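You operate a simulated robot arm through the tools that you are given. There is no shell and no other tool. Be economical: measure what you need, move in short steps, check, and stop when the job is done.

Carry out the task below with a simulated robot arm. There is one attempt and no reset: what you move stays moved.

TASK
Stop the vacuum pump, vent the pot and take the cup out.
Fine: vent shut again, dome left open, cup into the cup stand.

It is judged by the outcome, as a careful person would: the job done as asked, and still so three seconds after it is handed in. It fails if anything else is knocked over, pushed out of place, dropped, spilled or broken.

THE ROBOT
A 7-joint arm with a two-finger parallel gripper, fixed in place. Base frame: the origin is at the foot of the arm, x ahead of it, y to its left, z up; the work surface is at about z = 86.6. Lengths are in cm, angles in degrees, forces in N, time in s.
With the tool pointing down near the work surface it reaches from about 30 to 70 cm from the base axis. Its first joint turns from -66.0 to 66.0 degrees. Payload 1.57 kg.
Tool frame: the origin (TCP) lies between the finger pads and is the grasp point; the fingertips stand 3 cm ahead of it; z points along the fingers, y is the line along which they close. The gripper opens to 11 cm. The fingers are 2.4 cm wide and 1.2 cm thick; the gripper's body (4.8 by 11.2 cm) begins 7.8 cm behind the TCP.
Orientation is that of the tool frame in the base frame, as [roll, pitch, yaw] about the fixed x, y, z axes, in that order (R = Rz(yaw) Ry(pitch) Rx(roll)). With the fingers straight down and closing along the base's y, the tool's x points along the base's -x, its y along +y and its z along -z.

THE INTERFACE
- The arm moves only by the tool jog_arm. Its argument "commands" is a list of rows, each a list of 7 numbers: the shift along the tool's x, y, z in units of 100 mm (1.0 is 100 mm), then the turn, a rotation vector about the tool's x, y, z in units of 180 degrees (1.0 is 180 degrees), then the opening, from 0 (shut) to 1 (fully open). In form: [[tx, ty, tz, ax, ay, az, fingers], ...]. A call has 1 to 12 rows; each row is the pose to reach, as a shift and turn from the pose commanded when the call began, along the tool's axes at that moment. A call with a number of a shift or a turn outside -1 to 1 is refused whole. A row lasts 0.2 s, in which the tool goes at most 5 cm and 8.6 degrees; a call with a longer step from one row to the next is refused whole, and so is a gripper value outside its range. A pose out of reach is approached as far as the arm can. The call stops where the force on the tool passes 70 N (or 10 N more than at its start, if that is more) or the arm is blocked; 0.2 s more then pass. The fingers move at their own pace (about 10.8 cm/s each) and stop on an object; they squeeze with about 43 N. The grip force told is the motor's: it shows also when the fingers shut on nothing. Time passes only in rows, and 0.2 s behind the last, so rows that repeat a pose let the fingers close. It gives the time, the measured TCP pose, the force on the tool (base axes), the opening and the grip force at its end, in the units of the frame above (readings bear some noise).
- Cameras (640 x 400 px; columns grow to the right, rows downward): "scene" is fixed at [17.1, -39.06, 141.39]; the picture's right is [0.75, -0.66, 0.00], its down [-0.32, -0.36, -0.88] and it looks along [0.58, 0.66, -0.48] (base axes); focal length 325 px, centre (320, 200). "wrist" rides on the gripper at [-3.6, 0, -8] in the tool frame; the picture's right is [0.00, -1.00, 0.00], its down [0.97, 0.00, -0.24] and it looks along [0.24, 0.00, 0.97] (tool axes); focal length 218 px, centre (320, 200).
- grab_frame(camera): a new picture of that camera. No time passes.
- pixel_to_xyz(camera, pixels): for up to 12 pixels [column, row] of the newest picture of that camera ("zoom" is the newest enlarged one), the place [x, y, z] in the base frame of the surface seen there, good to about 0.2 cm. No time passes.
- zoom(camera, box): a new picture of the part [left, top, right, bottom] of that camera's present view, enlarged. No time passes.
- close_job(): hands the job in; it is judged then, once.

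Work in short steps. Measure before you move; look again where a grasp or a placing could have gone wrong, and mend it. You have 80 turns and 38 pictures in all, the two below and enlarged ones among them. Open the gripper and draw the arm clear of the work before you hand the job in, unless the task says otherwise; then end with one line.

The tools are called as name(argument=value, ...) on one line, values as JSON. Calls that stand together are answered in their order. jog_arm: Moves the arm, as the interface text tells. Its arguments: {"type":"object","properties":{"commands":{"type":"array"}},"required":["commands"]} The other tools are called the same way: grab_frame (camera) takes a picture; pixel_to_xyz (camera, pixels) gives the place of the surface under pixels of a picture; zoom (camera, box) takes an enlarged picture of a part of a camera's view; close_job () hands the job in.

At the start:

```text
clock: 0.0
tcp_pos: [42.2, 6.04, 126.63]
ee_rot: [180.0, -0.1, -180.0]
force: [-0.5, -0.2, 0.2]
opening: 11.02
grip_force: 0.1
```

scene: 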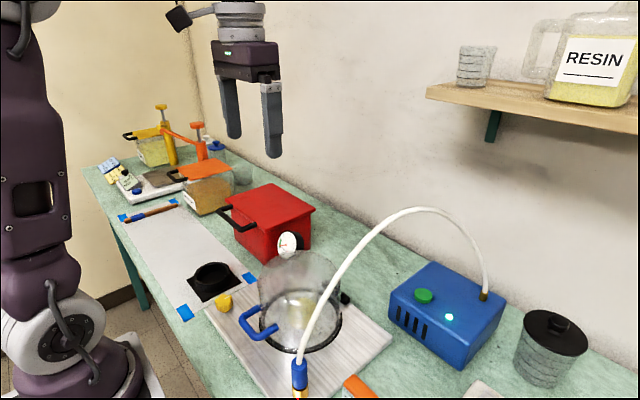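
wrist: 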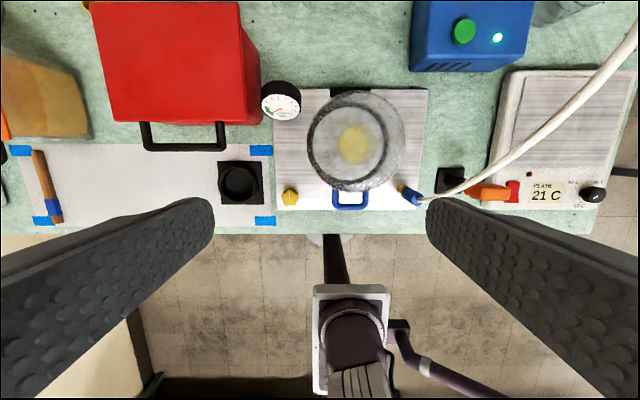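

The pictures show the pump (blue box, green button at scene (424,296)), the pot with its dome near (300,300), and a yellow knob at (223,303). I'll enlarge these areas.

zoom(camera="scene", box=[180, 220, 400, 400])

zoom(camera="wrist", box=[210, 70, 450, 220])

zoom(camera="scene", box=[370, 240, 610, 390])

pixel_to_xyz(camera="wrist", pixels=[[464, 31], [498, 38], [290, 197], [350, 207], [354, 145], [240, 184], [280, 100], [410, 195], [355, 95], [450, 180], [400, 150], [310, 150]])

```text
2.22 times, centred on (290, 310) of scene
```

zoom: 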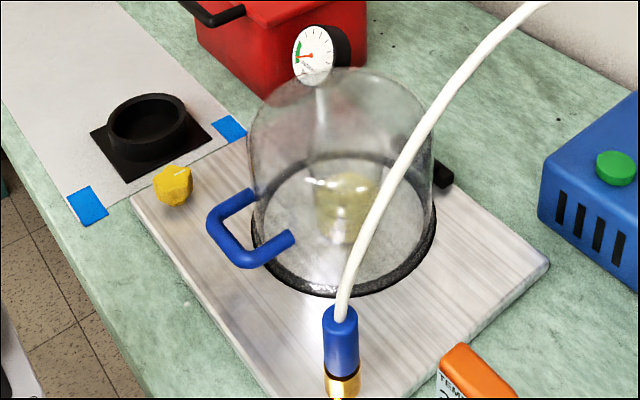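

```text
2.67 times, centred on (330, 145) of wrist
```

zoom: 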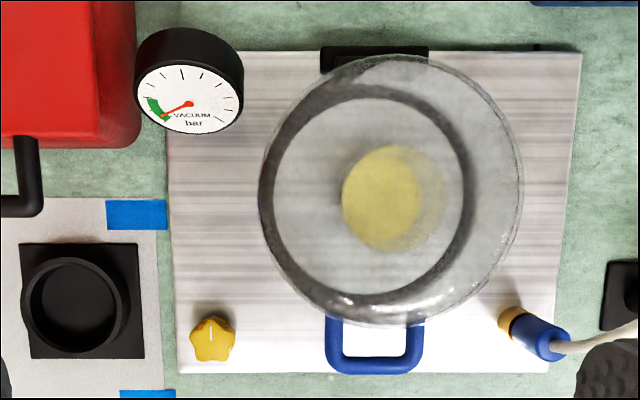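

```text
2.67 times, centred on (490, 315) of scene
```

zoom: 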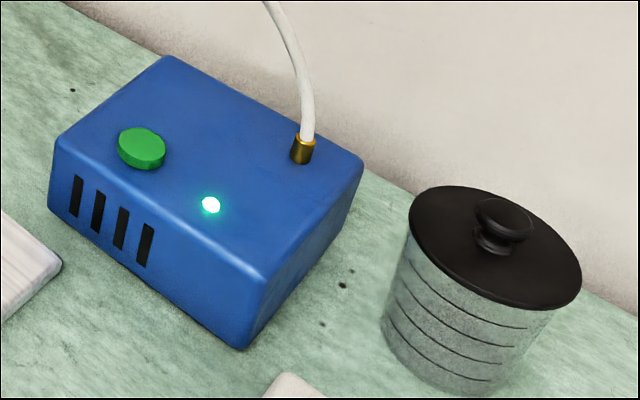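

```text
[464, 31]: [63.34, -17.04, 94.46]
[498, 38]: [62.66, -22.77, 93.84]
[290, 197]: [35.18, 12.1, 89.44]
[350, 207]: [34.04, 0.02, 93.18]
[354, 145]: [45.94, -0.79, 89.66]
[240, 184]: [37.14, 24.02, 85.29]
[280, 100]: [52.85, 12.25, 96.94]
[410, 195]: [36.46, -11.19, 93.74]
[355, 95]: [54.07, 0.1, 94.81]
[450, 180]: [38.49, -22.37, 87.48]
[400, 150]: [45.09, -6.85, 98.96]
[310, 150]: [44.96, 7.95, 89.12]
```

The dome hinges at the back (x≈54) and has its handle at the front. I'll locate the tube, handle, gauge and dome top before moving.

pixel_to_xyz(camera="scene", pixels=[[424, 294], [300, 365], [320, 310], [350, 258], [390, 220], [420, 210], [460, 225], [484, 290], [289, 243], [223, 300], [213, 275], [300, 262]])

grab_frame(camera="scene")

pixel_to_xyz(camera="scene", pixels=[[254, 310], [257, 327], [268, 338], [280, 328], [244, 320], [265, 333], [345, 298], [297, 340], [300, 305], [303, 295], [193, 280], [233, 268]])

```text
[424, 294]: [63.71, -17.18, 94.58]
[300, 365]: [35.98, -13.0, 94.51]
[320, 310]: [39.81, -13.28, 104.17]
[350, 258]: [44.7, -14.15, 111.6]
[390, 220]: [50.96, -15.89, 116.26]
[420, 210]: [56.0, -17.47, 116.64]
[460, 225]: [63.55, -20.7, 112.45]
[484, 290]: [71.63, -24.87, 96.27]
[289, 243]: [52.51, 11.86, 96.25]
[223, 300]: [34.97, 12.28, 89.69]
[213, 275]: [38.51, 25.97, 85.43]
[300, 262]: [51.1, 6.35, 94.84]
```

```text
32 pictures are left
```

scene: 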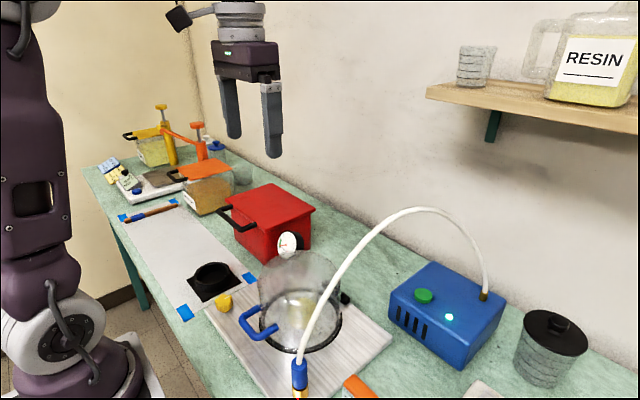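

```text
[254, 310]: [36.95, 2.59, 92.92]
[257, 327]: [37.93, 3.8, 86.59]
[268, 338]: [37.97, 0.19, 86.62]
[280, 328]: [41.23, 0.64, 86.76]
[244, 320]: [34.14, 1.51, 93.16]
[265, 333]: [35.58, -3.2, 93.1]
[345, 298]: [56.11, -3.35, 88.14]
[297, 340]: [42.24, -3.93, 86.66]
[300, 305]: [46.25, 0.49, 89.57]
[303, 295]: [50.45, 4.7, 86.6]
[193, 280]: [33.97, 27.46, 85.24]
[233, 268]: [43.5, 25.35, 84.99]
```

The button is at (63.5,-17.1,94.6). The tube arcs above it (z≈112–116, y≈-17 to -21), so I'll press with shut fingers tilted 30° and the gripper body kept on the +y side. First move: shut, tilt and go part of the way.

jog_arm(commands=[[-0.25, -0.25, 0.25, 0.0417, 0, 0, 0], [-0.5, -0.5, 0.5, 0.0833, 0, 0, 0], [-0.75, -0.75, 0.75, 0.125, 0, 0, 0], [-1, -1, 1, 0.1667, 0, 0, 0], [-1, -1, 1, 0.1667, 0, 0, 0]])

```text
clock: 1.2
tcp_pos: [52.11, -3.91, 116.38]
ee_rot: [-149.9, 0.1, 180.0]
force: [0.0, -0.7, 0.1]
opening: 0.01
grip_force: 20.9
```

The tilt came out as planned. Next I go on towards the hover point.

jog_arm(commands=[[-0.33, -0.04, 0.33, 0, 0, 0, 0], [-0.66, -0.08, 0.66, 0, 0, 0, 0], [-1, -0.12, 0.99, 0, 0, 0, 0], [-1, -0.12, 0.99, 0, 0, 0, 0]])

jog_arm(commands=[[-0.05, -0.08, 0.3, 0, 0, 0, 0], [-0.1, -0.16, 0.6, 0, 0, 0, 0], [-0.13, -0.235, 0.92, 0, 0, 0, 0], [-0.13, -0.235, 0.92, 0, 0, 0, 0]])

grab_frame(camera="scene")

```text
clock: 2.2
tcp_pos: [62.0, -9.97, 108.53]
ee_rot: [-150.0, 0.0, 179.9]
force: [0.3, -0.6, 0.1]
opening: 0.01
grip_force: 21.7
```

```text
clock: 3.2
tcp_pos: [63.43, -16.8, 101.47]
ee_rot: [-149.9, 0.0, 180.0]
force: [-0.6, 0.1, -0.1]
opening: 0.01
grip_force: 21.0
```

```text
31 pictures are left
```

scene: 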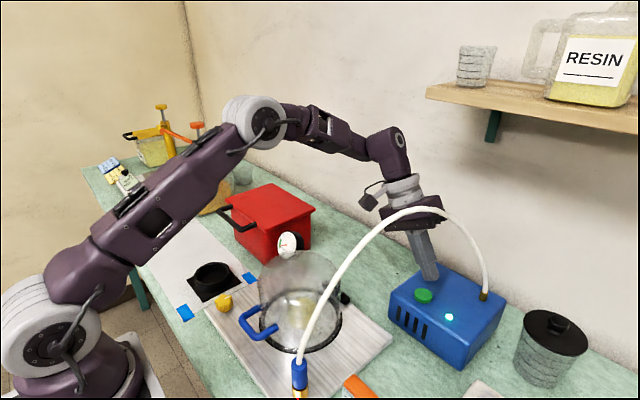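

The tips are about 3.5 cm above the button and clear of the tube. I'll go straight down in small steps.

jog_arm(commands=[[0, 0.07, 0.121, 0, 0, 0, 0], [0, 0.14, 0.242, 0, 0, 0, 0], [0, 0.165, 0.286, 0, 0, 0, 0], [0, 0.18, 0.312, 0, 0, 0, 0], [0, 0.19, 0.329, 0, 0, 0, 0]])

zoom(camera="scene", box=[370, 220, 530, 320])

```text
clock: 4.4
tcp_pos: [63.58, -16.67, 97.87]
ee_rot: [-150.1, 0.0, 179.9]
force: [-0.8, 0.8, 0.2]
opening: 0.0
grip_force: 21.8
```

```text
4.00 times, centred on (450, 270) of scene
```

zoom: 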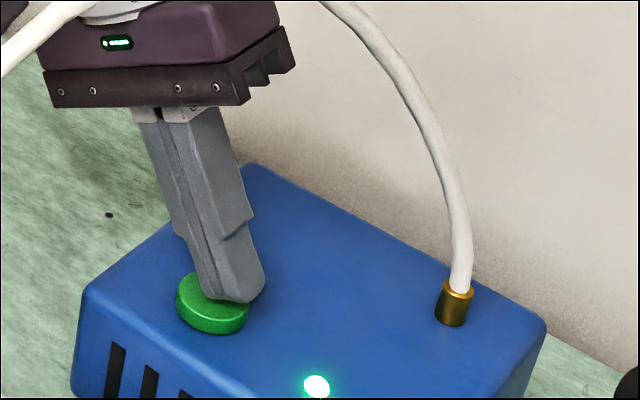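

The tips are right at the button top. I'll press in 0.2 cm steps and watch the force.

jog_arm(commands=[[0, 0.01, 0.0173, 0, 0, 0, 0], [0, 0.02, 0.0346, 0, 0, 0, 0]])

zoom(camera="scene", box=[370, 220, 530, 320])

```text
clock: 5.0
tcp_pos: [63.41, -16.64, 97.73]
ee_rot: [-150.1, 0.0, -180.0]
force: [0.2, -0.3, 0.8]
opening: 0.0
grip_force: 21.1
```

```text
4.00 times, centred on (450, 270) of scene
```

zoom: 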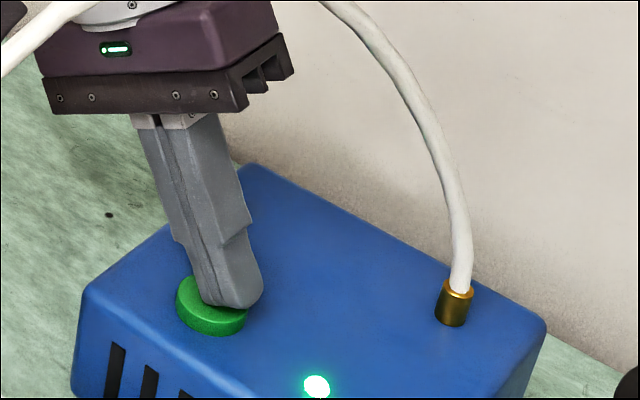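

There's no real force yet (0.8 N), so I press a little further.

jog_arm(commands=[[0, 0.01, 0.0173, 0, 0, 0, 0], [0, 0.02, 0.0346, 0, 0, 0, 0]])

```text
clock: 5.6
tcp_pos: [63.44, -16.58, 97.16]
ee_rot: [-149.9, 0.0, -180.0]
force: [-1.3, -3.3, 5.6]
opening: 0.0
grip_force: 20.9
```

jog_arm(commands=[[0, 0.01, 0.0173, 0, 0, 0, 0], [0, 0.015, 0.026, 0, 0, 0, 0]])

zoom(camera="scene", box=[370, 220, 530, 320])

```text
clock: 6.2
tcp_pos: [63.49, -16.67, 96.97]
ee_rot: [-149.9, 0.1, -180.0]
force: [-2.4, -2.2, 13.4]
opening: 0.01
grip_force: 21.1
```

```text
4.00 times, centred on (450, 270) of scene
```

zoom: 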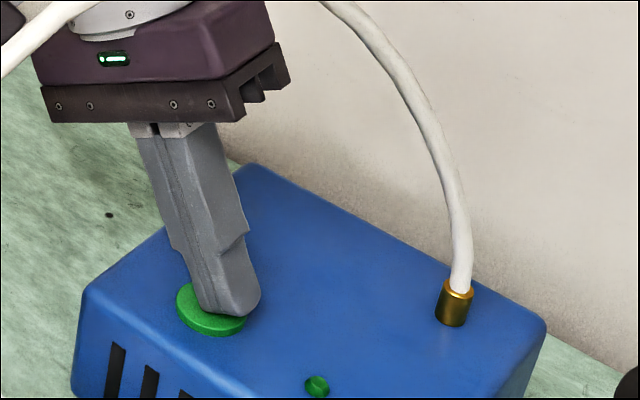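

The pump light went out, so it has stopped. I retreat vertically and then along the way I came.

jog_arm(commands=[[0, -0.25, -0.433, 0, 0, 0, 0], [0.1, -0.1, -0.8, 0, 0, 0, 0], [0.4, 0, -1, 0, 0, 0, 0], [0.8, 0.05, -1, 0, 0, 0, 0], [1, 0.1, -1, 0, 0, 0, 0]])

jog_arm(commands=[[0.25, 0.25, -0.25, -0.0417, 0, 0, 0], [0.5, 0.5, -0.5, -0.0833, 0, 0, 0], [0.75, 0.75, -0.6, -0.125, 0, 0, 0], [1, 0.9, -0.7, -0.1667, 0, 0, 0.5], [1, 0.9, -0.7, -0.1667, 0, 0, 0.5]])

zoom(camera="scene", box=[180, 220, 500, 400])

```text
clock: 7.4
tcp_pos: [53.43, -10.76, 104.99]
ee_rot: [-150.0, 0.0, -180.0]
force: [-0.5, -0.4, 0.4]
opening: 0.03
grip_force: 21.2
```

```text
clock: 8.6
tcp_pos: [43.48, 0.44, 106.74]
ee_rot: [179.8, -0.1, 180.0]
force: [-0.2, 0.1, 0.4]
opening: 5.47
grip_force: 0.1
```

```text
2.00 times, centred on (340, 310) of scene
```

zoom: 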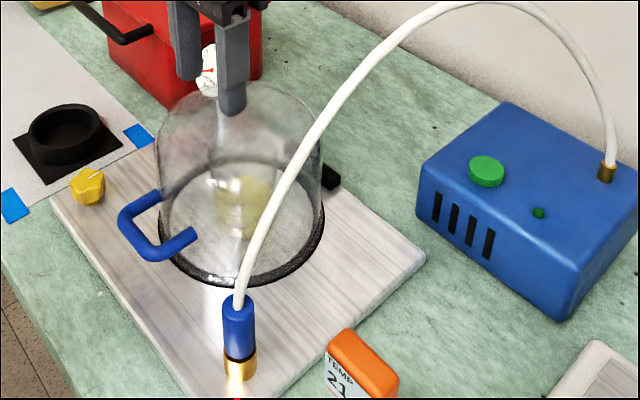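

Pump off confirmed. I move above the vent knob at (35.2,12.2) and look with the wrist camera.

jog_arm(commands=[[0.28, 0.33, 0, 0, 0, 0, 0.5], [0.56, 0.66, 0, 0, 0, 0, 0.5], [0.83, 0.99, 0, 0, 0, 0, 0.5], [0.83, 0.99, 0.4, 0, 0, 0, 0.5], [0.83, 0.99, 0.6, 0, 0, 0, 0.5]])

grab_frame(camera="wrist")

```text
clock: 9.8
tcp_pos: [35.11, 10.48, 100.49]
ee_rot: [179.9, 0.0, 180.0]
force: [-0.5, -0.8, 0.7]
opening: 5.51
grip_force: 0.1
```

```text
26 pictures are left
```

wrist: 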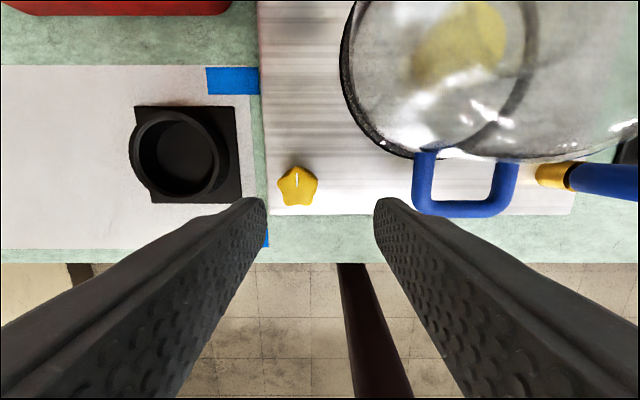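

zoom(camera="wrist", box=[240, 140, 400, 240])

pixel_to_xyz(camera="wrist", pixels=[[297, 178], [297, 186], [297, 190], [280, 184], [315, 184], [288, 204], [307, 204], [428, 160], [428, 205], [505, 170], [467, 210], [427, 180]])

pixel_to_xyz(camera="wrist", pixels=[[345, 60], [390, 140], [560, 155], [137, 155], [214, 155], [176, 118], [176, 194], [176, 155], [320, 190], [415, 180], [517, 180], [467, 160]])

```text
4.00 times, centred on (320, 190) of wrist
```

zoom: 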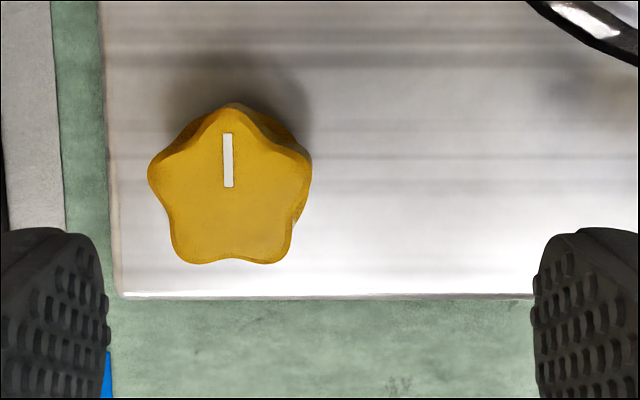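

```text
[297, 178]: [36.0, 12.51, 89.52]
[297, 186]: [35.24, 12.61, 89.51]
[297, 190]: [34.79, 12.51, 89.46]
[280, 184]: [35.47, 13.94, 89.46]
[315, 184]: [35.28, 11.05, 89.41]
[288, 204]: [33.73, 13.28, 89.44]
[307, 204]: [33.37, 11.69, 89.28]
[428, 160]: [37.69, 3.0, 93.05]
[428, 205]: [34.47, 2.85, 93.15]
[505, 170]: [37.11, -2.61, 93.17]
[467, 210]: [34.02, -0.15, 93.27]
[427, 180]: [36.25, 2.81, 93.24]
```

```text
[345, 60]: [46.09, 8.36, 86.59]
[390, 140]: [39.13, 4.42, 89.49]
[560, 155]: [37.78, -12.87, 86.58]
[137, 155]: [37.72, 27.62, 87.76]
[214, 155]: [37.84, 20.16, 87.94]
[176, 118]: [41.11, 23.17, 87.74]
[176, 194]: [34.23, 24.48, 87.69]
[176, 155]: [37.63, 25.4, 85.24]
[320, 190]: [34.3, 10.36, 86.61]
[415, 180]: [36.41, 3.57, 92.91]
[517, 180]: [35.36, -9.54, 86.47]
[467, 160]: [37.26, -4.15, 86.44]
```

The knob is a five-lobed star centred near (35.1,12.45), top z 89.5, with its mark pointing away from the arm. I turn the gripper 18° so the pads sit on the star's flats, then centre and descend.

jog_arm(commands=[[0, 0.1, 0, 0, 0, 0.04, 0.5], [0, 0.197, 0, 0, 0, 0.08, 0.5], [0, 0.197, 0.2, 0, 0, 0.1, 0.5], [0, 0.197, 0.5, 0, 0, 0.1, 0.5], [0, 0.197, 0.7, 0, 0, 0.1, 0.5], [0, 0.197, 0.9, 0, 0, 0.1, 0.5], [0, 0.197, 0.99, 0, 0, 0.1, 0.5]])

grab_frame(camera="wrist")

```text
clock: 11.4
tcp_pos: [35.21, 12.54, 90.65]
ee_rot: [180.0, -0.1, 162.1]
force: [-0.5, 0.5, -0.3]
opening: 5.49
grip_force: 0.0
```

```text
24 pictures are left
```

wrist: 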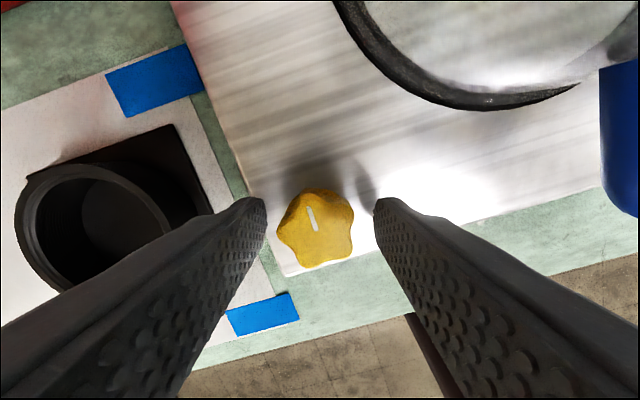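

The pads face one lobe on the left and two on the right, as intended. I close on the knob.

jog_arm(commands=[[0, 0, 0.02, 0, 0, 0, 0.3], [0, 0, 0.02, 0, 0, 0, 0.1], [0, 0, 0.02, 0, 0, 0, 0.1], [0, 0, 0.02, 0, 0, 0, 0.1]])

```text
clock: 12.4
tcp_pos: [35.16, 12.52, 90.48]
ee_rot: [179.9, 0.0, 161.9]
force: [2.1, 3.6, 22.5]
opening: 3.39
grip_force: 41.6
```

Gripped at 3.39 cm, with 22 N upward force, so I ease up 0.2 cm. Then I try a small counter-clockwise turn to feel the direction.

jog_arm(commands=[[0, 0, -0.02, 0, 0, 0, 0.1], [0, 0, -0.02, 0, 0, -0.04, 0.1], [0, 0, -0.02, 0, 0, -0.08, 0.1], [0, 0, -0.02, 0, 0, -0.12, 0.1]])

grab_frame(camera="wrist")

```text
clock: 13.4
tcp_pos: [35.2, 12.5, 90.63]
ee_rot: [-180.0, -0.1, -176.2]
force: [-1.0, 15.2, -40.1]
opening: 3.38
grip_force: 41.8
```

```text
23 pictures are left
```

wrist: 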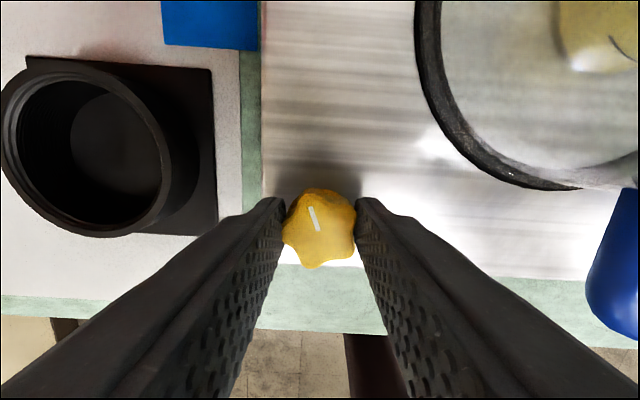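

The knob follows the gripper counter-clockwise without resistance. I remove the upward pull and continue to 90°.

jog_arm(commands=[[0, 0, 0.013, 0, 0, 0, 0.1], [0, 0, 0.013, 0, 0, -0.045, 0.1], [0, 0, 0.013, 0, 0, -0.09, 0.1], [0, 0, 0.013, 0, 0, -0.135, 0.1], [0, 0, 0.013, 0, 0, -0.18, 0.1], [0, 0, 0.013, 0, 0, -0.225, 0.1], [0, 0, 0.013, 0, 0, -0.27, 0.1], [0, 0, 0.013, 0, 0, -0.315, 0.1], [0, 0, 0.013, 0, 0, -0.36, 0.1], [0, 0, 0.013, 0, 0, -0.38, 0.1]])

zoom(camera="scene", box=[200, 210, 360, 330])

```text
clock: 15.6
tcp_pos: [35.08, 12.72, 90.64]
ee_rot: [179.9, 0.0, -107.6]
force: [-31.7, 40.4, 26.6]
opening: 3.39
grip_force: 41.3
```

```text
3.33 times, centred on (280, 270) of scene
```

zoom: 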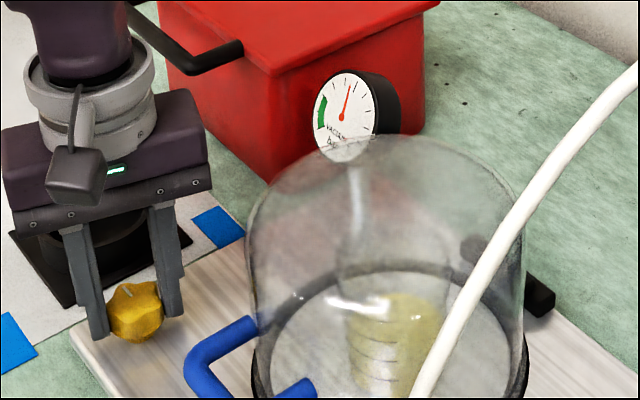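

The gauge needle is leaving the vacuum zone, so the vent is open. I release the knob to relieve the side force and wait for the pressure to equalise.

jog_arm(commands=[[0, 0, 0, 0, 0, 0, 0.45], [0, 0, 0, 0, 0, 0, 0.45], [0, 0, 0, 0, 0, 0, 0.45], [0, 0, 0, 0, 0, 0, 0.45], [0, 0, 0, 0, 0, 0, 0.45], [0, 0, 0, 0, 0, 0, 0.45], [0, 0, 0, 0, 0, 0, 0.45], [0, 0, 0, 0, 0, 0, 0.45], [0, 0, 0, 0, 0, 0, 0.45], [0, 0, 0, 0, 0, 0, 0.45], [0, 0, 0, 0, 0, 0, 0.45], [0, 0, 0, 0, 0, 0, 0.45]])

jog_arm(commands=[[0, 0, 0, 0, 0, 0, 0.45], [0, 0, 0, 0, 0, 0, 0.45], [0, 0, 0, 0, 0, 0, 0.45], [0, 0, 0, 0, 0, 0, 0.45], [0, 0, 0, 0, 0, 0, 0.45], [0, 0, 0, 0, 0, 0, 0.45], [0, 0, 0, 0, 0, 0, 0.45], [0, 0, 0, 0, 0, 0, 0.45], [0, 0, 0, 0, 0, 0, 0.45], [0, 0, 0, 0, 0, 0, 0.45], [0, 0, 0, 0, 0, 0, 0.45], [0, 0, 0, 0, 0, 0, 0.45]])

zoom(camera="scene", box=[200, 210, 360, 330])

grab_frame(camera="wrist")

```text
clock: 18.2
tcp_pos: [35.29, 12.26, 90.53]
ee_rot: [-180.0, 0.0, -107.9]
force: [0.4, 0.1, -0.6]
opening: 4.94
grip_force: 0.0
```

```text
clock: 20.8
tcp_pos: [35.19, 12.46, 90.49]
ee_rot: [180.0, 0.0, -108.0]
force: [0.5, 0.1, -0.6]
opening: 4.95
grip_force: 0.1
```

```text
3.33 times, centred on (280, 270) of scene
```

zoom: 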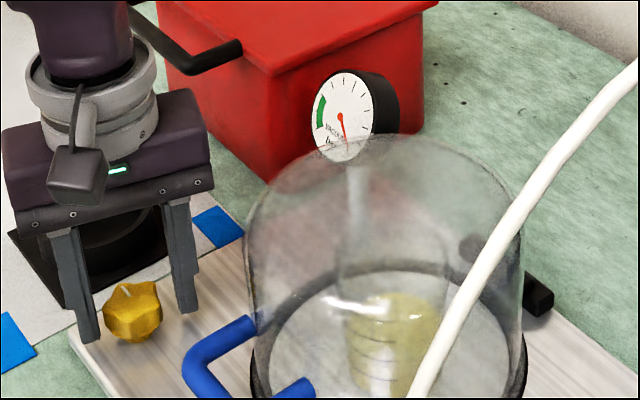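

```text
20 pictures are left
```

wrist: 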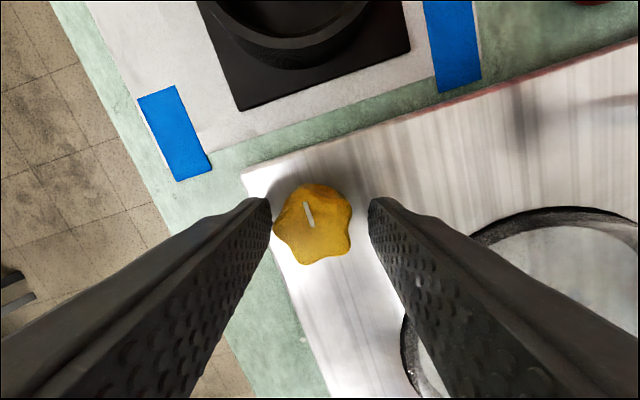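

The needle has swept clockwise to about 5:30, probably its zero end. I wait a bit more and look closer to see that it has settled.

jog_arm(commands=[[0, 0, 0, 0, 0, 0, 0.45], [0, 0, 0, 0, 0, 0, 0.45], [0, 0, 0, 0, 0, 0, 0.45], [0, 0, 0, 0, 0, 0, 0.45], [0, 0, 0, 0, 0, 0, 0.45], [0, 0, 0, 0, 0, 0, 0.45], [0, 0, 0, 0, 0, 0, 0.45], [0, 0, 0, 0, 0, 0, 0.45], [0, 0, 0, 0, 0, 0, 0.45], [0, 0, 0, 0, 0, 0, 0.45], [0, 0, 0, 0, 0, 0, 0.45], [0, 0, 0, 0, 0, 0, 0.45]])

zoom(camera="scene", box=[265, 220, 325, 260])

```text
clock: 23.4
tcp_pos: [35.16, 12.51, 90.6]
ee_rot: [-180.0, 0.0, -108.1]
force: [0.5, -0.3, -0.2]
opening: 4.98
grip_force: 0.1
```

```text
10.00 times, centred on (295, 240) of scene
```

zoom: 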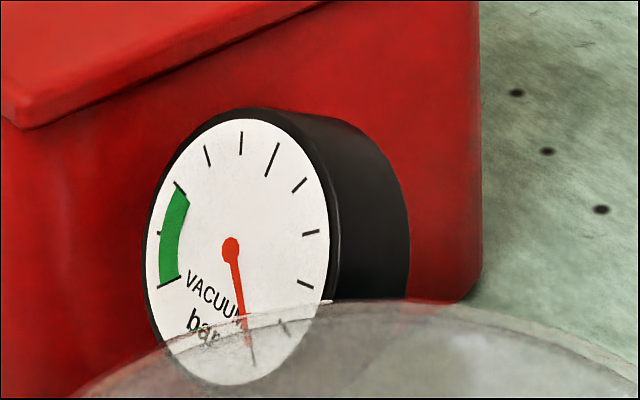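

The needle rests on the last tick, so the pot is at atmosphere. I regrip the knob to shut the vent.

jog_arm(commands=[[0, 0, 0.0, 0, 0, 0, 0.3], [0, 0, 0, 0, 0, 0, 0.1], [0, 0, 0, 0, 0, 0, 0.1], [0, 0, 0, 0, 0, 0, 0.1]])

```text
clock: 24.4
tcp_pos: [34.98, 12.51, 90.59]
ee_rot: [179.9, 0.0, -107.8]
force: [-40.8, 22.1, 4.2]
opening: 3.39
grip_force: 41.3
```

The force lies along the closing axis, so I shift 0.15 cm that way to centre. Then I turn back clockwise.

jog_arm(commands=[[0, 0.015, 0, 0, 0, 0, 0.1], [0, 0.015, 0, 0, 0, 0.045, 0.1], [0, 0.015, 0, 0, 0, 0.09, 0.1], [0, 0.015, 0, 0, 0, 0.135, 0.1], [0, 0.015, 0, 0, 0, 0.18, 0.1], [0, 0.015, 0, 0, 0, 0.225, 0.1], [0, 0.015, 0, 0, 0, 0.27, 0.1]])

```text
clock: 26.0
tcp_pos: [34.93, 12.54, 90.56]
ee_rot: [-179.9, -0.1, -156.6]
force: [-25.1, 20.4, -34.3]
opening: 3.4
grip_force: 41.2
```

The knob is turning back. I add small corrections for the forces and finish the last 41°.

jog_arm(commands=[[0.003, 0.007, 0.01, 0, 0, 0, 0.1], [0.003, 0.007, 0.01, 0, 0, 0.045, 0.1], [0.003, 0.007, 0.01, 0, 0, 0.09, 0.1], [0.003, 0.007, 0.01, 0, 0, 0.135, 0.1], [0.003, 0.007, 0.01, 0, 0, 0.18, 0.1], [0.003, 0.007, 0.01, 0, 0, 0.23, 0.1], [0.003, 0.007, 0.01, 0, 0, 0.235, 0.1]])

jog_arm(commands=[[0, 0, 0, 0, 0, 0, 0.4], [0, 0, 0, 0, 0, 0, 0.4], [0, 0, -0.4, 0, 0, 0, 0.4], [0, 0, -0.8, 0, 0, 0, 0.6], [0, 0, -1, 0, 0, 0, 0.8]])

grab_frame(camera="wrist")

```text
refused: row 6 steps farther than a row can; nothing moved
```

```text
clock: 27.2
tcp_pos: [35.21, 12.57, 100.73]
ee_rot: [180.0, -0.1, -156.6]
force: [-0.3, 0.3, -0.2]
opening: 8.81
grip_force: 0.0
```

```text
18 pictures are left
```

wrist: 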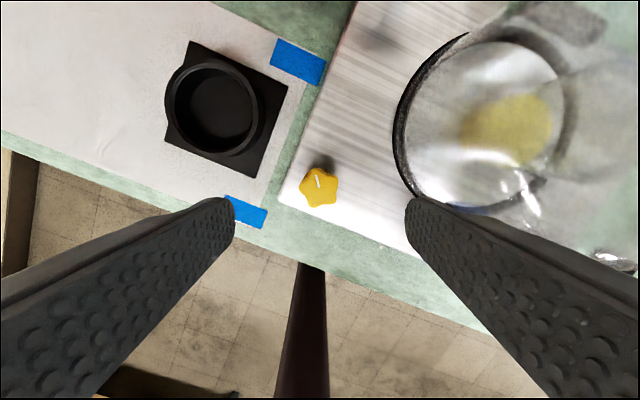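

The turn was refused because one step was too large, and the release that followed ran. The knob stands half-turned, so I go back down, regrip and finish it.

jog_arm(commands=[[0.003, 0.007, 0.3, 0, 0, 0, 0.45], [0.003, 0.007, 0.6, 0, 0, 0, 0.45], [0.003, 0.007, 0.85, 0, 0, 0, 0.45], [0.003, 0.007, 1, 0, 0, 0, 0.45], [0.003, 0.007, 1, 0, 0, 0, 0.3], [0.003, 0.007, 1, 0, 0, 0, 0.1], [0.003, 0.007, 1, 0, 0, 0, 0.1], [0.003, 0.007, 1, 0, 0, 0, 0.1]])

```text
clock: 29.0
tcp_pos: [35.2, 12.63, 90.69]
ee_rot: [180.0, 0.0, -156.6]
force: [-3.7, 0.3, -3.2]
opening: 3.46
grip_force: 42.1
```

Gripped again with almost no side force. I turn the remaining 41°.

jog_arm(commands=[[0, 0, 0, 0, 0, 0.045, 0.1], [0, 0, 0, 0, 0, 0.09, 0.1], [0, 0, 0, 0, 0, 0.135, 0.1], [0, 0, 0, 0, 0, 0.18, 0.1], [0, 0, 0, 0, 0, 0.225, 0.1], [0, 0, 0, 0, 0, 0.235, 0.1], [0, 0, 0, 0, 0, 0.235, 0.1]])

```text
clock: 30.6
tcp_pos: [35.03, 12.47, 90.62]
ee_rot: [180.0, -0.1, 161.0]
force: [3.3, -5.6, 5.8]
opening: 3.4
grip_force: 41.5
```

The knob is back at its first angle (yaw 161). I release, rise, square up the gripper and check the mark.

jog_arm(commands=[[0, 0, 0, 0, 0, 0, 0.45], [0, 0, 0, 0, 0, 0, 0.45], [0, 0, -0.4, 0, 0, 0, 0.45], [0, 0, -0.8, 0, 0, -0.04, 0.6], [0, 0, -1, 0, 0, -0.08, 0.8], [0, 0, -1, 0, 0, -0.105, 1]])

zoom(camera="wrist", box=[240, 100, 560, 300])

pixel_to_xyz(camera="zoom", pixels=[[376, 100], [480, 170]])

```text
clock: 32.0
tcp_pos: [35.04, 12.49, 100.56]
ee_rot: [-179.9, 0.0, -179.9]
force: [0.8, 0.0, 0.0]
opening: 11.02
grip_force: 0.0
```

```text
2.00 times, centred on (400, 200) of wrist
```

zoom: 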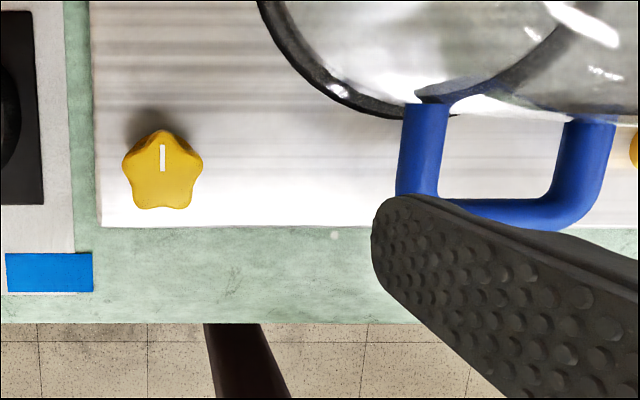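

```text
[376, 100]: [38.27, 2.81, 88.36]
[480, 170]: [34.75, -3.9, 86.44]
```

The mark points away again, so the vent is shut. The handle legs are at y≈+2.9 and -2.8, and I'll grip the U across from outside so it can pivot between the pads. I move over it first.

jog_arm(commands=[[0, -0.45, 0, 0, 0, 0, 1], [0, -0.9, 0, 0, 0, 0, 1], [0.01, -1, 0, 0, 0, 0, 1]])

jog_arm(commands=[[0, -0.245, 0, 0, 0, 0, 1], [0, -0.245, 0.3, 0, 0, 0, 1], [0, -0.245, 0.3, 0, 0, 0, 1]])

grab_frame(camera="wrist")

pixel_to_xyz(camera="wrist", pixels=[[262, 180], [370, 180], [320, 200], [250, 170], [390, 170], [275, 190], [365, 190], [320, 210]])

```text
clock: 32.8
tcp_pos: [34.8, 2.36, 100.56]
ee_rot: [180.0, 0.0, -179.9]
force: [-0.5, 0.8, 0.1]
opening: 11.02
grip_force: 0.0
```

```text
clock: 33.6
tcp_pos: [34.83, 0.0, 97.58]
ee_rot: [-180.0, 0.0, 180.0]
force: [-0.1, 0.6, 0.0]
opening: 10.99
grip_force: 0.2
```

```text
16 pictures are left
```

wrist: 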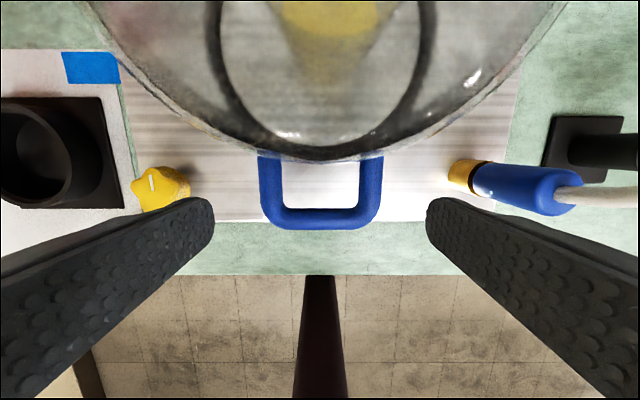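

```text
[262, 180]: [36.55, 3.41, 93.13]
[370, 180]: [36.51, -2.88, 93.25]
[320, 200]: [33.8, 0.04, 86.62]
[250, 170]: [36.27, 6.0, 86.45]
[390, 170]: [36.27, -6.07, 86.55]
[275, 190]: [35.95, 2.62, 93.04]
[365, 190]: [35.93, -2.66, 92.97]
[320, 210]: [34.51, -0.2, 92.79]
```

The handle is centred between the fingers. I descend to z 94 and close on its legs.

jog_arm(commands=[[0, 0, 0.2, 0, 0, 0, 1], [0, 0, 0.36, 0, 0, 0, 1], [0, 0, 0.36, 0, 0, 0, 0.7], [0, 0, 0.36, 0, 0, 0, 0.5], [0, 0, 0.36, 0, 0, 0, 0.5], [0, 0, 0.36, 0, 0, 0, 0.5]])

```text
clock: 35.0
tcp_pos: [34.82, 0.05, 93.86]
ee_rot: [180.0, 0.0, 179.9]
force: [3.0, -24.5, -3.0]
opening: 7.23
grip_force: 44.7
```

Holding the handle at 7.2 cm. I lift slowly along the hinge arc for the first 15°.

jog_arm(commands=[[-0.02, -0.008, -0.09, 0, 0, 0, 0.5], [-0.048, -0.008, -0.181, 0, 0, 0, 0.5], [-0.08, -0.008, -0.27, 0, 0, 0, 0.5], [-0.112, -0.008, -0.358, 0, 0, 0, 0.5]])

zoom(camera="scene", box=[180, 180, 420, 400])

```text
clock: 36.0
tcp_pos: [35.92, -0.02, 97.49]
ee_rot: [-180.0, -0.3, 179.9]
force: [-12.0, -6.7, -4.7]
opening: 7.22
grip_force: 45.4
```

```text
1.82 times, centred on (300, 290) of scene
```

zoom: 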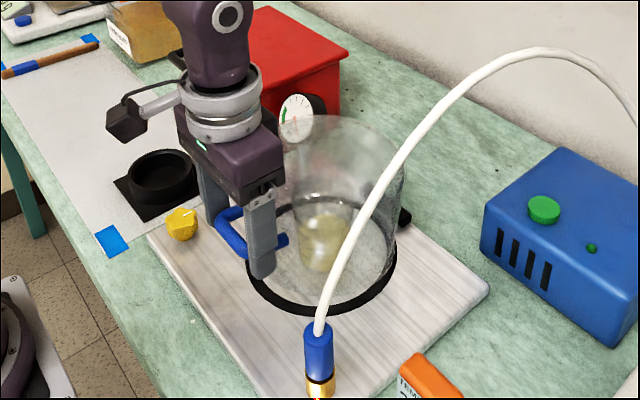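

The dome is lifting freely with low force. I continue the arc to about 40°.

jog_arm(commands=[[-0.079, 0, -0.17, 0, 0, 0, 0.5], [-0.172, 0, -0.332, 0, 0, 0, 0.5], [-0.279, 0, -0.486, 0, 0, 0, 0.5], [-0.399, 0, -0.63, 0, 0, 0, 0.5], [-0.532, 0, -0.763, 0, 0, 0, 0.5], [-0.675, 0, -0.884, 0, 0, 0, 0.5]])

```text
clock: 37.4
tcp_pos: [42.61, 0.0, 106.38]
ee_rot: [-180.0, -0.1, 179.9]
force: [2.0, -11.3, -14.9]
opening: 7.24
grip_force: 45.4
```

Still smooth. Next section of the arc goes to about 65°.

jog_arm(commands=[[-0.153, 0, -0.108, 0, 0, 0, 0.5], [-0.316, 0, -0.203, 0, 0, 0, 0.5], [-0.485, 0, -0.282, 0, 0, 0, 0.5], [-0.661, 0, -0.347, 0, 0, 0, 0.5], [-0.843, 0, -0.396, 0, 0, 0, 0.5]])

zoom(camera="scene", box=[180, 100, 500, 400])

```text
clock: 38.6
tcp_pos: [51.11, 0.04, 110.31]
ee_rot: [180.0, -0.1, 179.9]
force: [-6.4, 1.8, -9.1]
opening: 7.23
grip_force: 45.4
```

```text
1.33 times, centred on (340, 250) of scene
```

zoom: 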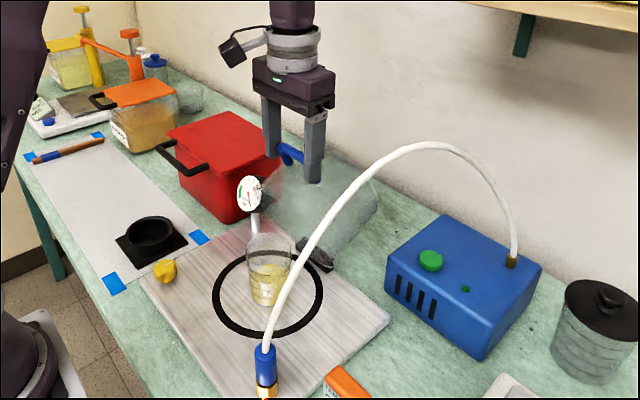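

The dome is about 65° up. I continue through vertical.

jog_arm(commands=[[-0.184, 0, -0.033, 0, 0, 0, 0.5], [-0.37, 0, -0.05, 0, 0, 0, 0.5], [-0.558, 0, -0.05, 0, 0, 0, 0.5], [-0.745, 0, -0.034, 0, 0, 0, 0.5], [-0.93, 0, -0.002, 0, 0, 0, 0.5]])

```text
clock: 39.8
tcp_pos: [60.41, -0.06, 110.38]
ee_rot: [180.0, -0.2, -179.9]
force: [-11.2, -3.9, -11.1]
opening: 7.27
grip_force: 44.8
```

Past 90° now with low force. I go gently further to find the open stop.

jog_arm(commands=[[-0.09, 0, 0.022, 0, 0, 0, 0.5], [-0.181, 0, 0.048, 0, 0, 0, 0.5], [-0.27, 0, 0.08, 0, 0, 0, 0.5]])

grab_frame(camera="scene")

```text
clock: 40.6
tcp_pos: [63.27, 0.02, 109.68]
ee_rot: [180.0, 0.4, 179.9]
force: [-7.8, 3.4, 8.1]
opening: 7.27
grip_force: 20.3
```

```text
13 pictures are left
```

scene: 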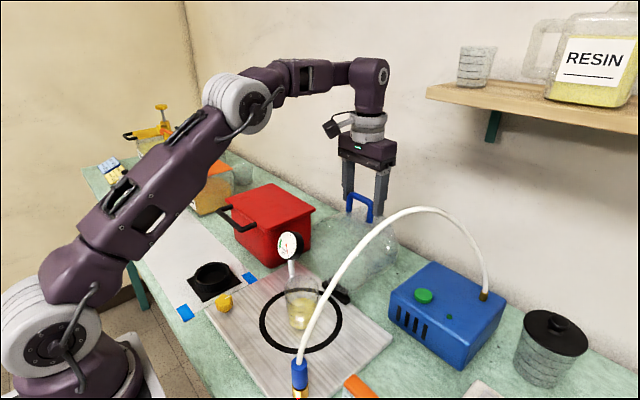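

The dome is well past vertical and the forces are small. One more small step to see whether it still moves.

jog_arm(commands=[[-0.045, 0, 0.015, 0, 0, 0, 0.5], [-0.09, 0, 0.032, 0, 0, 0, 0.5], [-0.13, 0, 0.048, 0, 0, 0, 0.5]])

zoom(camera="scene", box=[270, 120, 450, 320])

```text
clock: 41.4
tcp_pos: [64.6, -0.13, 108.98]
ee_rot: [-179.9, 0.0, 179.9]
force: [0.5, 0.0, -0.4]
opening: 5.49
grip_force: 0.0
```

```text
2.00 times, centred on (360, 220) of scene
```

zoom: 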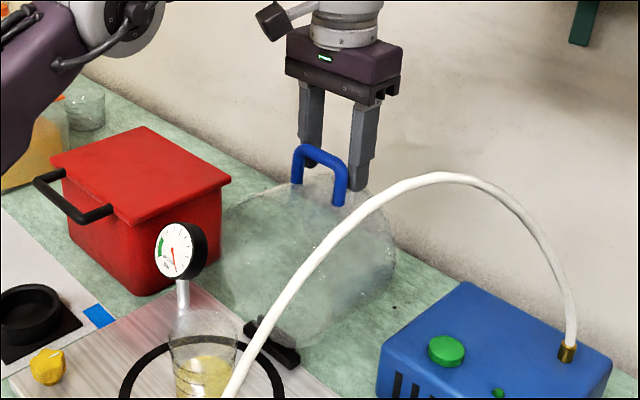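

The handle slipped out of the fingers and the dome rests at its stop. I locate the handle relative to the fingers before withdrawing.

pixel_to_xyz(camera="zoom", pixels=[[298, 165], [320, 153], [342, 180], [337, 198], [297, 175], [308, 100], [362, 170], [205, 320], [205, 345], [235, 345], [175, 345], [205, 375]])

```text
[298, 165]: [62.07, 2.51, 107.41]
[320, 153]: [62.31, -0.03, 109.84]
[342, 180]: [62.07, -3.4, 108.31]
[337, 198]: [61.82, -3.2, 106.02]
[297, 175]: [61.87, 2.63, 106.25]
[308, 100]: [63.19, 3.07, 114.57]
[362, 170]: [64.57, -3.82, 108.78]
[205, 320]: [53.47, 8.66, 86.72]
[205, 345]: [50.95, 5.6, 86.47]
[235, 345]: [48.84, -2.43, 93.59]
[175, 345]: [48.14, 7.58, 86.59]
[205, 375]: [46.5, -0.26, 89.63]
```

The fingers sit about 1 cm behind the handle bar. I ease back, go straight up over it, then return over the cup.

jog_arm(commands=[[-0.07, 0, 0, 0, 0, 0, 0.5], [-0.07, 0, -0.4, 0, 0, 0, 0.5], [-0.07, 0, -0.75, 0, 0, 0, 0.5], [0.3, 0, -0.75, 0, 0, 0, 0.5], [0.65, 0, -0.75, 0, 0, 0, 0.5], [1, 0, -0.75, 0, 0, 0, 0.5]])

jog_arm(commands=[[0.4, 0, 0, 0, 0, 0, 0.8], [0.85, 0, 0, 0, 0, 0, 0.8], [0.85, 0, 0.3, 0, 0, 0, 0.9], [0.85, 0, 0.6, 0, 0, 0, 0.9]])

grab_frame(camera="wrist")

zoom(camera="scene", box=[180, 200, 420, 370])

```text
clock: 42.8
tcp_pos: [54.26, -0.1, 116.73]
ee_rot: [180.0, 0.0, -179.9]
force: [-0.9, -0.3, -0.1]
opening: 5.51
grip_force: 0.1
out of reach, approached as far as the arm can: row 2, 3
```

```text
clock: 43.8
tcp_pos: [46.14, -0.05, 110.63]
ee_rot: [-180.0, 0.0, 180.0]
force: [-0.4, -0.4, 0.6]
opening: 9.91
grip_force: 0.1
```

```text
11 pictures are left
```

wrist: 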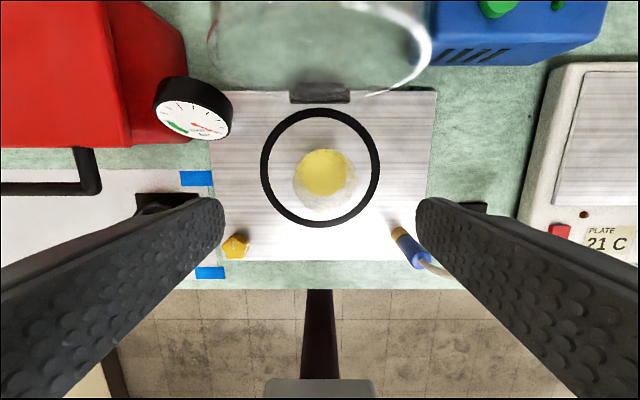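

```text
2.35 times, centred on (300, 285) of scene
```

zoom: 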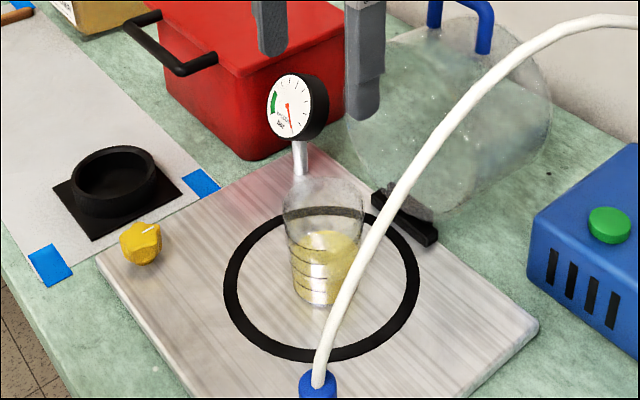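

The cup rim shows in the wrist view at columns 292–358, rows 148–213. I measure it together with the stand.

pixel_to_xyz(camera="wrist", pixels=[[294, 185], [356, 185], [325, 211], [325, 150], [325, 175], [303, 172], [347, 172], [325, 194], [325, 205], [300, 195], [350, 195], [325, 156]])

pixel_to_xyz(camera="zoom", pixels=[[285, 212], [362, 205], [325, 180], [322, 215], [292, 250], [295, 298], [320, 304], [335, 240], [75, 185], [155, 165], [113, 148], [115, 212]])

```text
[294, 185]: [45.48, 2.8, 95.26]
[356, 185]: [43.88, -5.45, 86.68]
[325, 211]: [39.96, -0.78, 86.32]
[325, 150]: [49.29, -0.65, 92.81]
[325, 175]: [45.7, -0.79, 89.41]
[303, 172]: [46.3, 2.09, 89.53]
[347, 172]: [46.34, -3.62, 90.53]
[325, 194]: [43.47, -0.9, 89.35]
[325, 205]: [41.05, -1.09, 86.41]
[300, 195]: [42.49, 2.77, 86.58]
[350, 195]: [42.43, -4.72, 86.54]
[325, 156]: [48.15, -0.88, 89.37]
```

```text
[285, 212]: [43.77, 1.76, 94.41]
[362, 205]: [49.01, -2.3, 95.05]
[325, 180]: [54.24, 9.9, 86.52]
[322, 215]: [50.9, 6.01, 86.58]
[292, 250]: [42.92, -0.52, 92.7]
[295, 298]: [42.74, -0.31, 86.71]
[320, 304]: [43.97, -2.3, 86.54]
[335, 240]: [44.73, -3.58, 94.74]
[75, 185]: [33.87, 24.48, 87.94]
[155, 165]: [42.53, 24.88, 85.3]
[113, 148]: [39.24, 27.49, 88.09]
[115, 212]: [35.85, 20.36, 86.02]
```

The cup is centred near (46.0,-0.65), with its rim at z≈95.5 (diameter 7). The stand is centred at (37.7,23.9) with ring top 88. I'll grip high at z≈92.8 so the fingertips clear the ring later, and descend now.

jog_arm(commands=[[0.01, -0.06, 0.3, 0, 0, 0, 0.9], [0.01, -0.06, 0.6, 0, 0, 0, 0.9], [0.01, -0.06, 0.9, 0, 0, 0, 0.9], [0.01, -0.06, 1, 0, 0, 0, 0.9]])

grab_frame(camera="wrist")

```text
clock: 44.8
tcp_pos: [46.15, -0.59, 100.72]
ee_rot: [-180.0, 0.0, -179.9]
force: [0.4, -0.1, 0.5]
opening: 9.89
grip_force: 0.0
```

```text
9 pictures are left
```

wrist: 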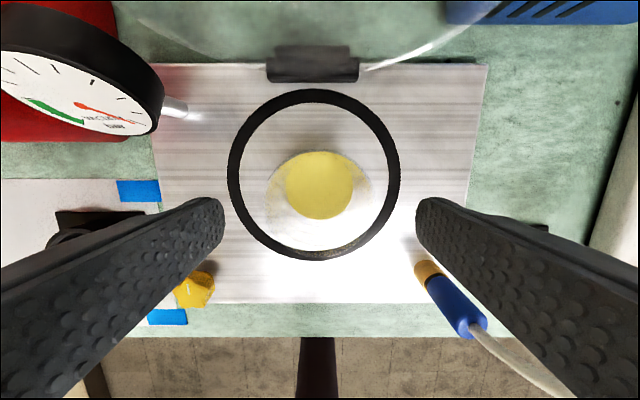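

The cup is centred in y and about 0.2 cm further in x. I correct that, descend to z 92.8 and close gently.

jog_arm(commands=[[-0.02, 0, 0.3, 0, 0, 0, 0.9], [-0.02, 0, 0.6, 0, 0, 0, 0.9], [-0.02, 0, 0.79, 0, 0, 0, 0.9], [-0.02, 0, 0.79, 0, 0, 0, 0.75], [-0.02, 0, 0.79, 0, 0, 0, 0.65], [-0.02, 0, 0.79, 0, 0, 0, 0.57], [-0.02, 0, 0.79, 0, 0, 0, 0.57], [-0.02, 0, 0.79, 0, 0, 0, 0.57]])

zoom(camera="scene", box=[180, 200, 420, 370])

```text
clock: 46.6
tcp_pos: [46.25, -0.56, 92.67]
ee_rot: [-180.0, 0.0, -179.9]
force: [-0.1, 0.2, -1.0]
opening: 6.7
grip_force: 42.8
```

```text
2.35 times, centred on (300, 285) of scene
```

zoom: 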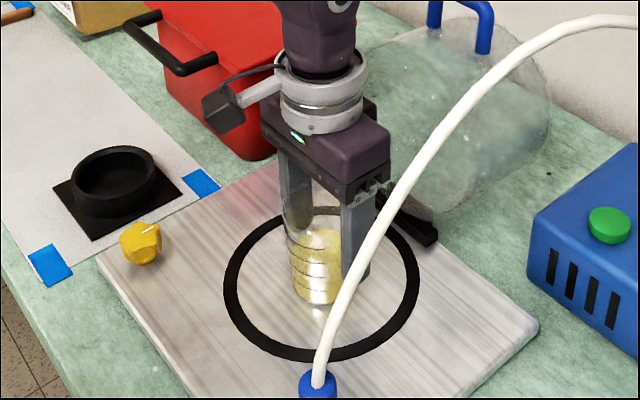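

The cup is held at 6.7 cm. I lift it slowly, straight up.

jog_arm(commands=[[0, 0, -0.05, 0, 0, 0, 0.57], [0, 0, -0.15, 0, 0, 0, 0.57], [0, 0, -0.27, 0, 0, 0, 0.57], [0, 0, -0.4, 0, 0, 0, 0.57], [0, 0, -0.53, 0, 0, 0, 0.57], [0, 0, -0.63, 0, 0, 0, 0.57], [0, 0, -0.7, 0, 0, 0, 0.57]])

jog_arm(commands=[[0.02, 0.04, 0, 0, 0, 0, 0.57], [0.06, 0.12, 0, 0, 0, 0, 0.57], [0.12, 0.24, 0, 0, 0, 0, 0.57], [0.18, 0.38, 0, 0, 0, 0, 0.57], [0.24, 0.52, 0, 0, 0, 0, 0.57], [0.3, 0.66, 0, 0, 0, 0, 0.57], [0.36, 0.78, 0, 0, 0, 0, 0.57], [0.42, 0.88, 0, 0, 0, 0, 0.57], [0.46, 0.96, 0, 0, 0, 0, 0.57], [0.48, 1, 0, 0, 0, 0, 0.57]])

jog_arm(commands=[[0.02, 0.04, 0, 0, 0, 0, 0.57], [0.06, 0.12, 0, 0, 0, 0, 0.57], [0.1, 0.24, 0, 0, 0, 0, 0.57], [0.16, 0.38, 0, 0, 0, 0, 0.57], [0.22, 0.52, 0, 0, 0, 0, 0.57], [0.27, 0.66, 0, 0, 0, 0, 0.57], [0.32, 0.78, 0, 0, 0, 0, 0.57], [0.36, 0.88, 0, 0, 0, 0, 0.57], [0.38, 0.96, 0, 0, 0, 0, 0.57], [0.38, 1, 0, 0, 0, 0, 0.57]])

grab_frame(camera="wrist")

```text
clock: 48.2
tcp_pos: [45.99, -0.66, 99.57]
ee_rot: [-180.0, 0.0, -180.0]
force: [-0.2, 0.0, -0.6]
opening: 6.62
grip_force: 42.9
```

```text
clock: 50.4
tcp_pos: [41.41, 9.34, 99.64]
ee_rot: [-180.0, 0.1, -180.0]
force: [0.0, -0.6, -0.8]
opening: 6.61
grip_force: 43.0
```

```text
clock: 52.6
tcp_pos: [37.48, 19.29, 99.73]
ee_rot: [180.0, 0.0, -180.0]
force: [0.0, -0.5, -0.7]
opening: 6.59
grip_force: 42.6
```

```text
7 pictures are left
```

wrist: 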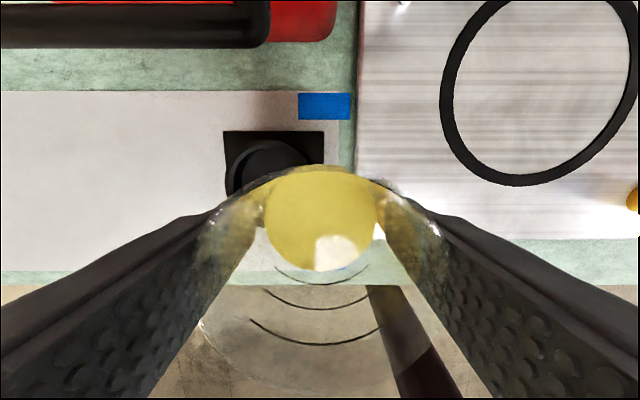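

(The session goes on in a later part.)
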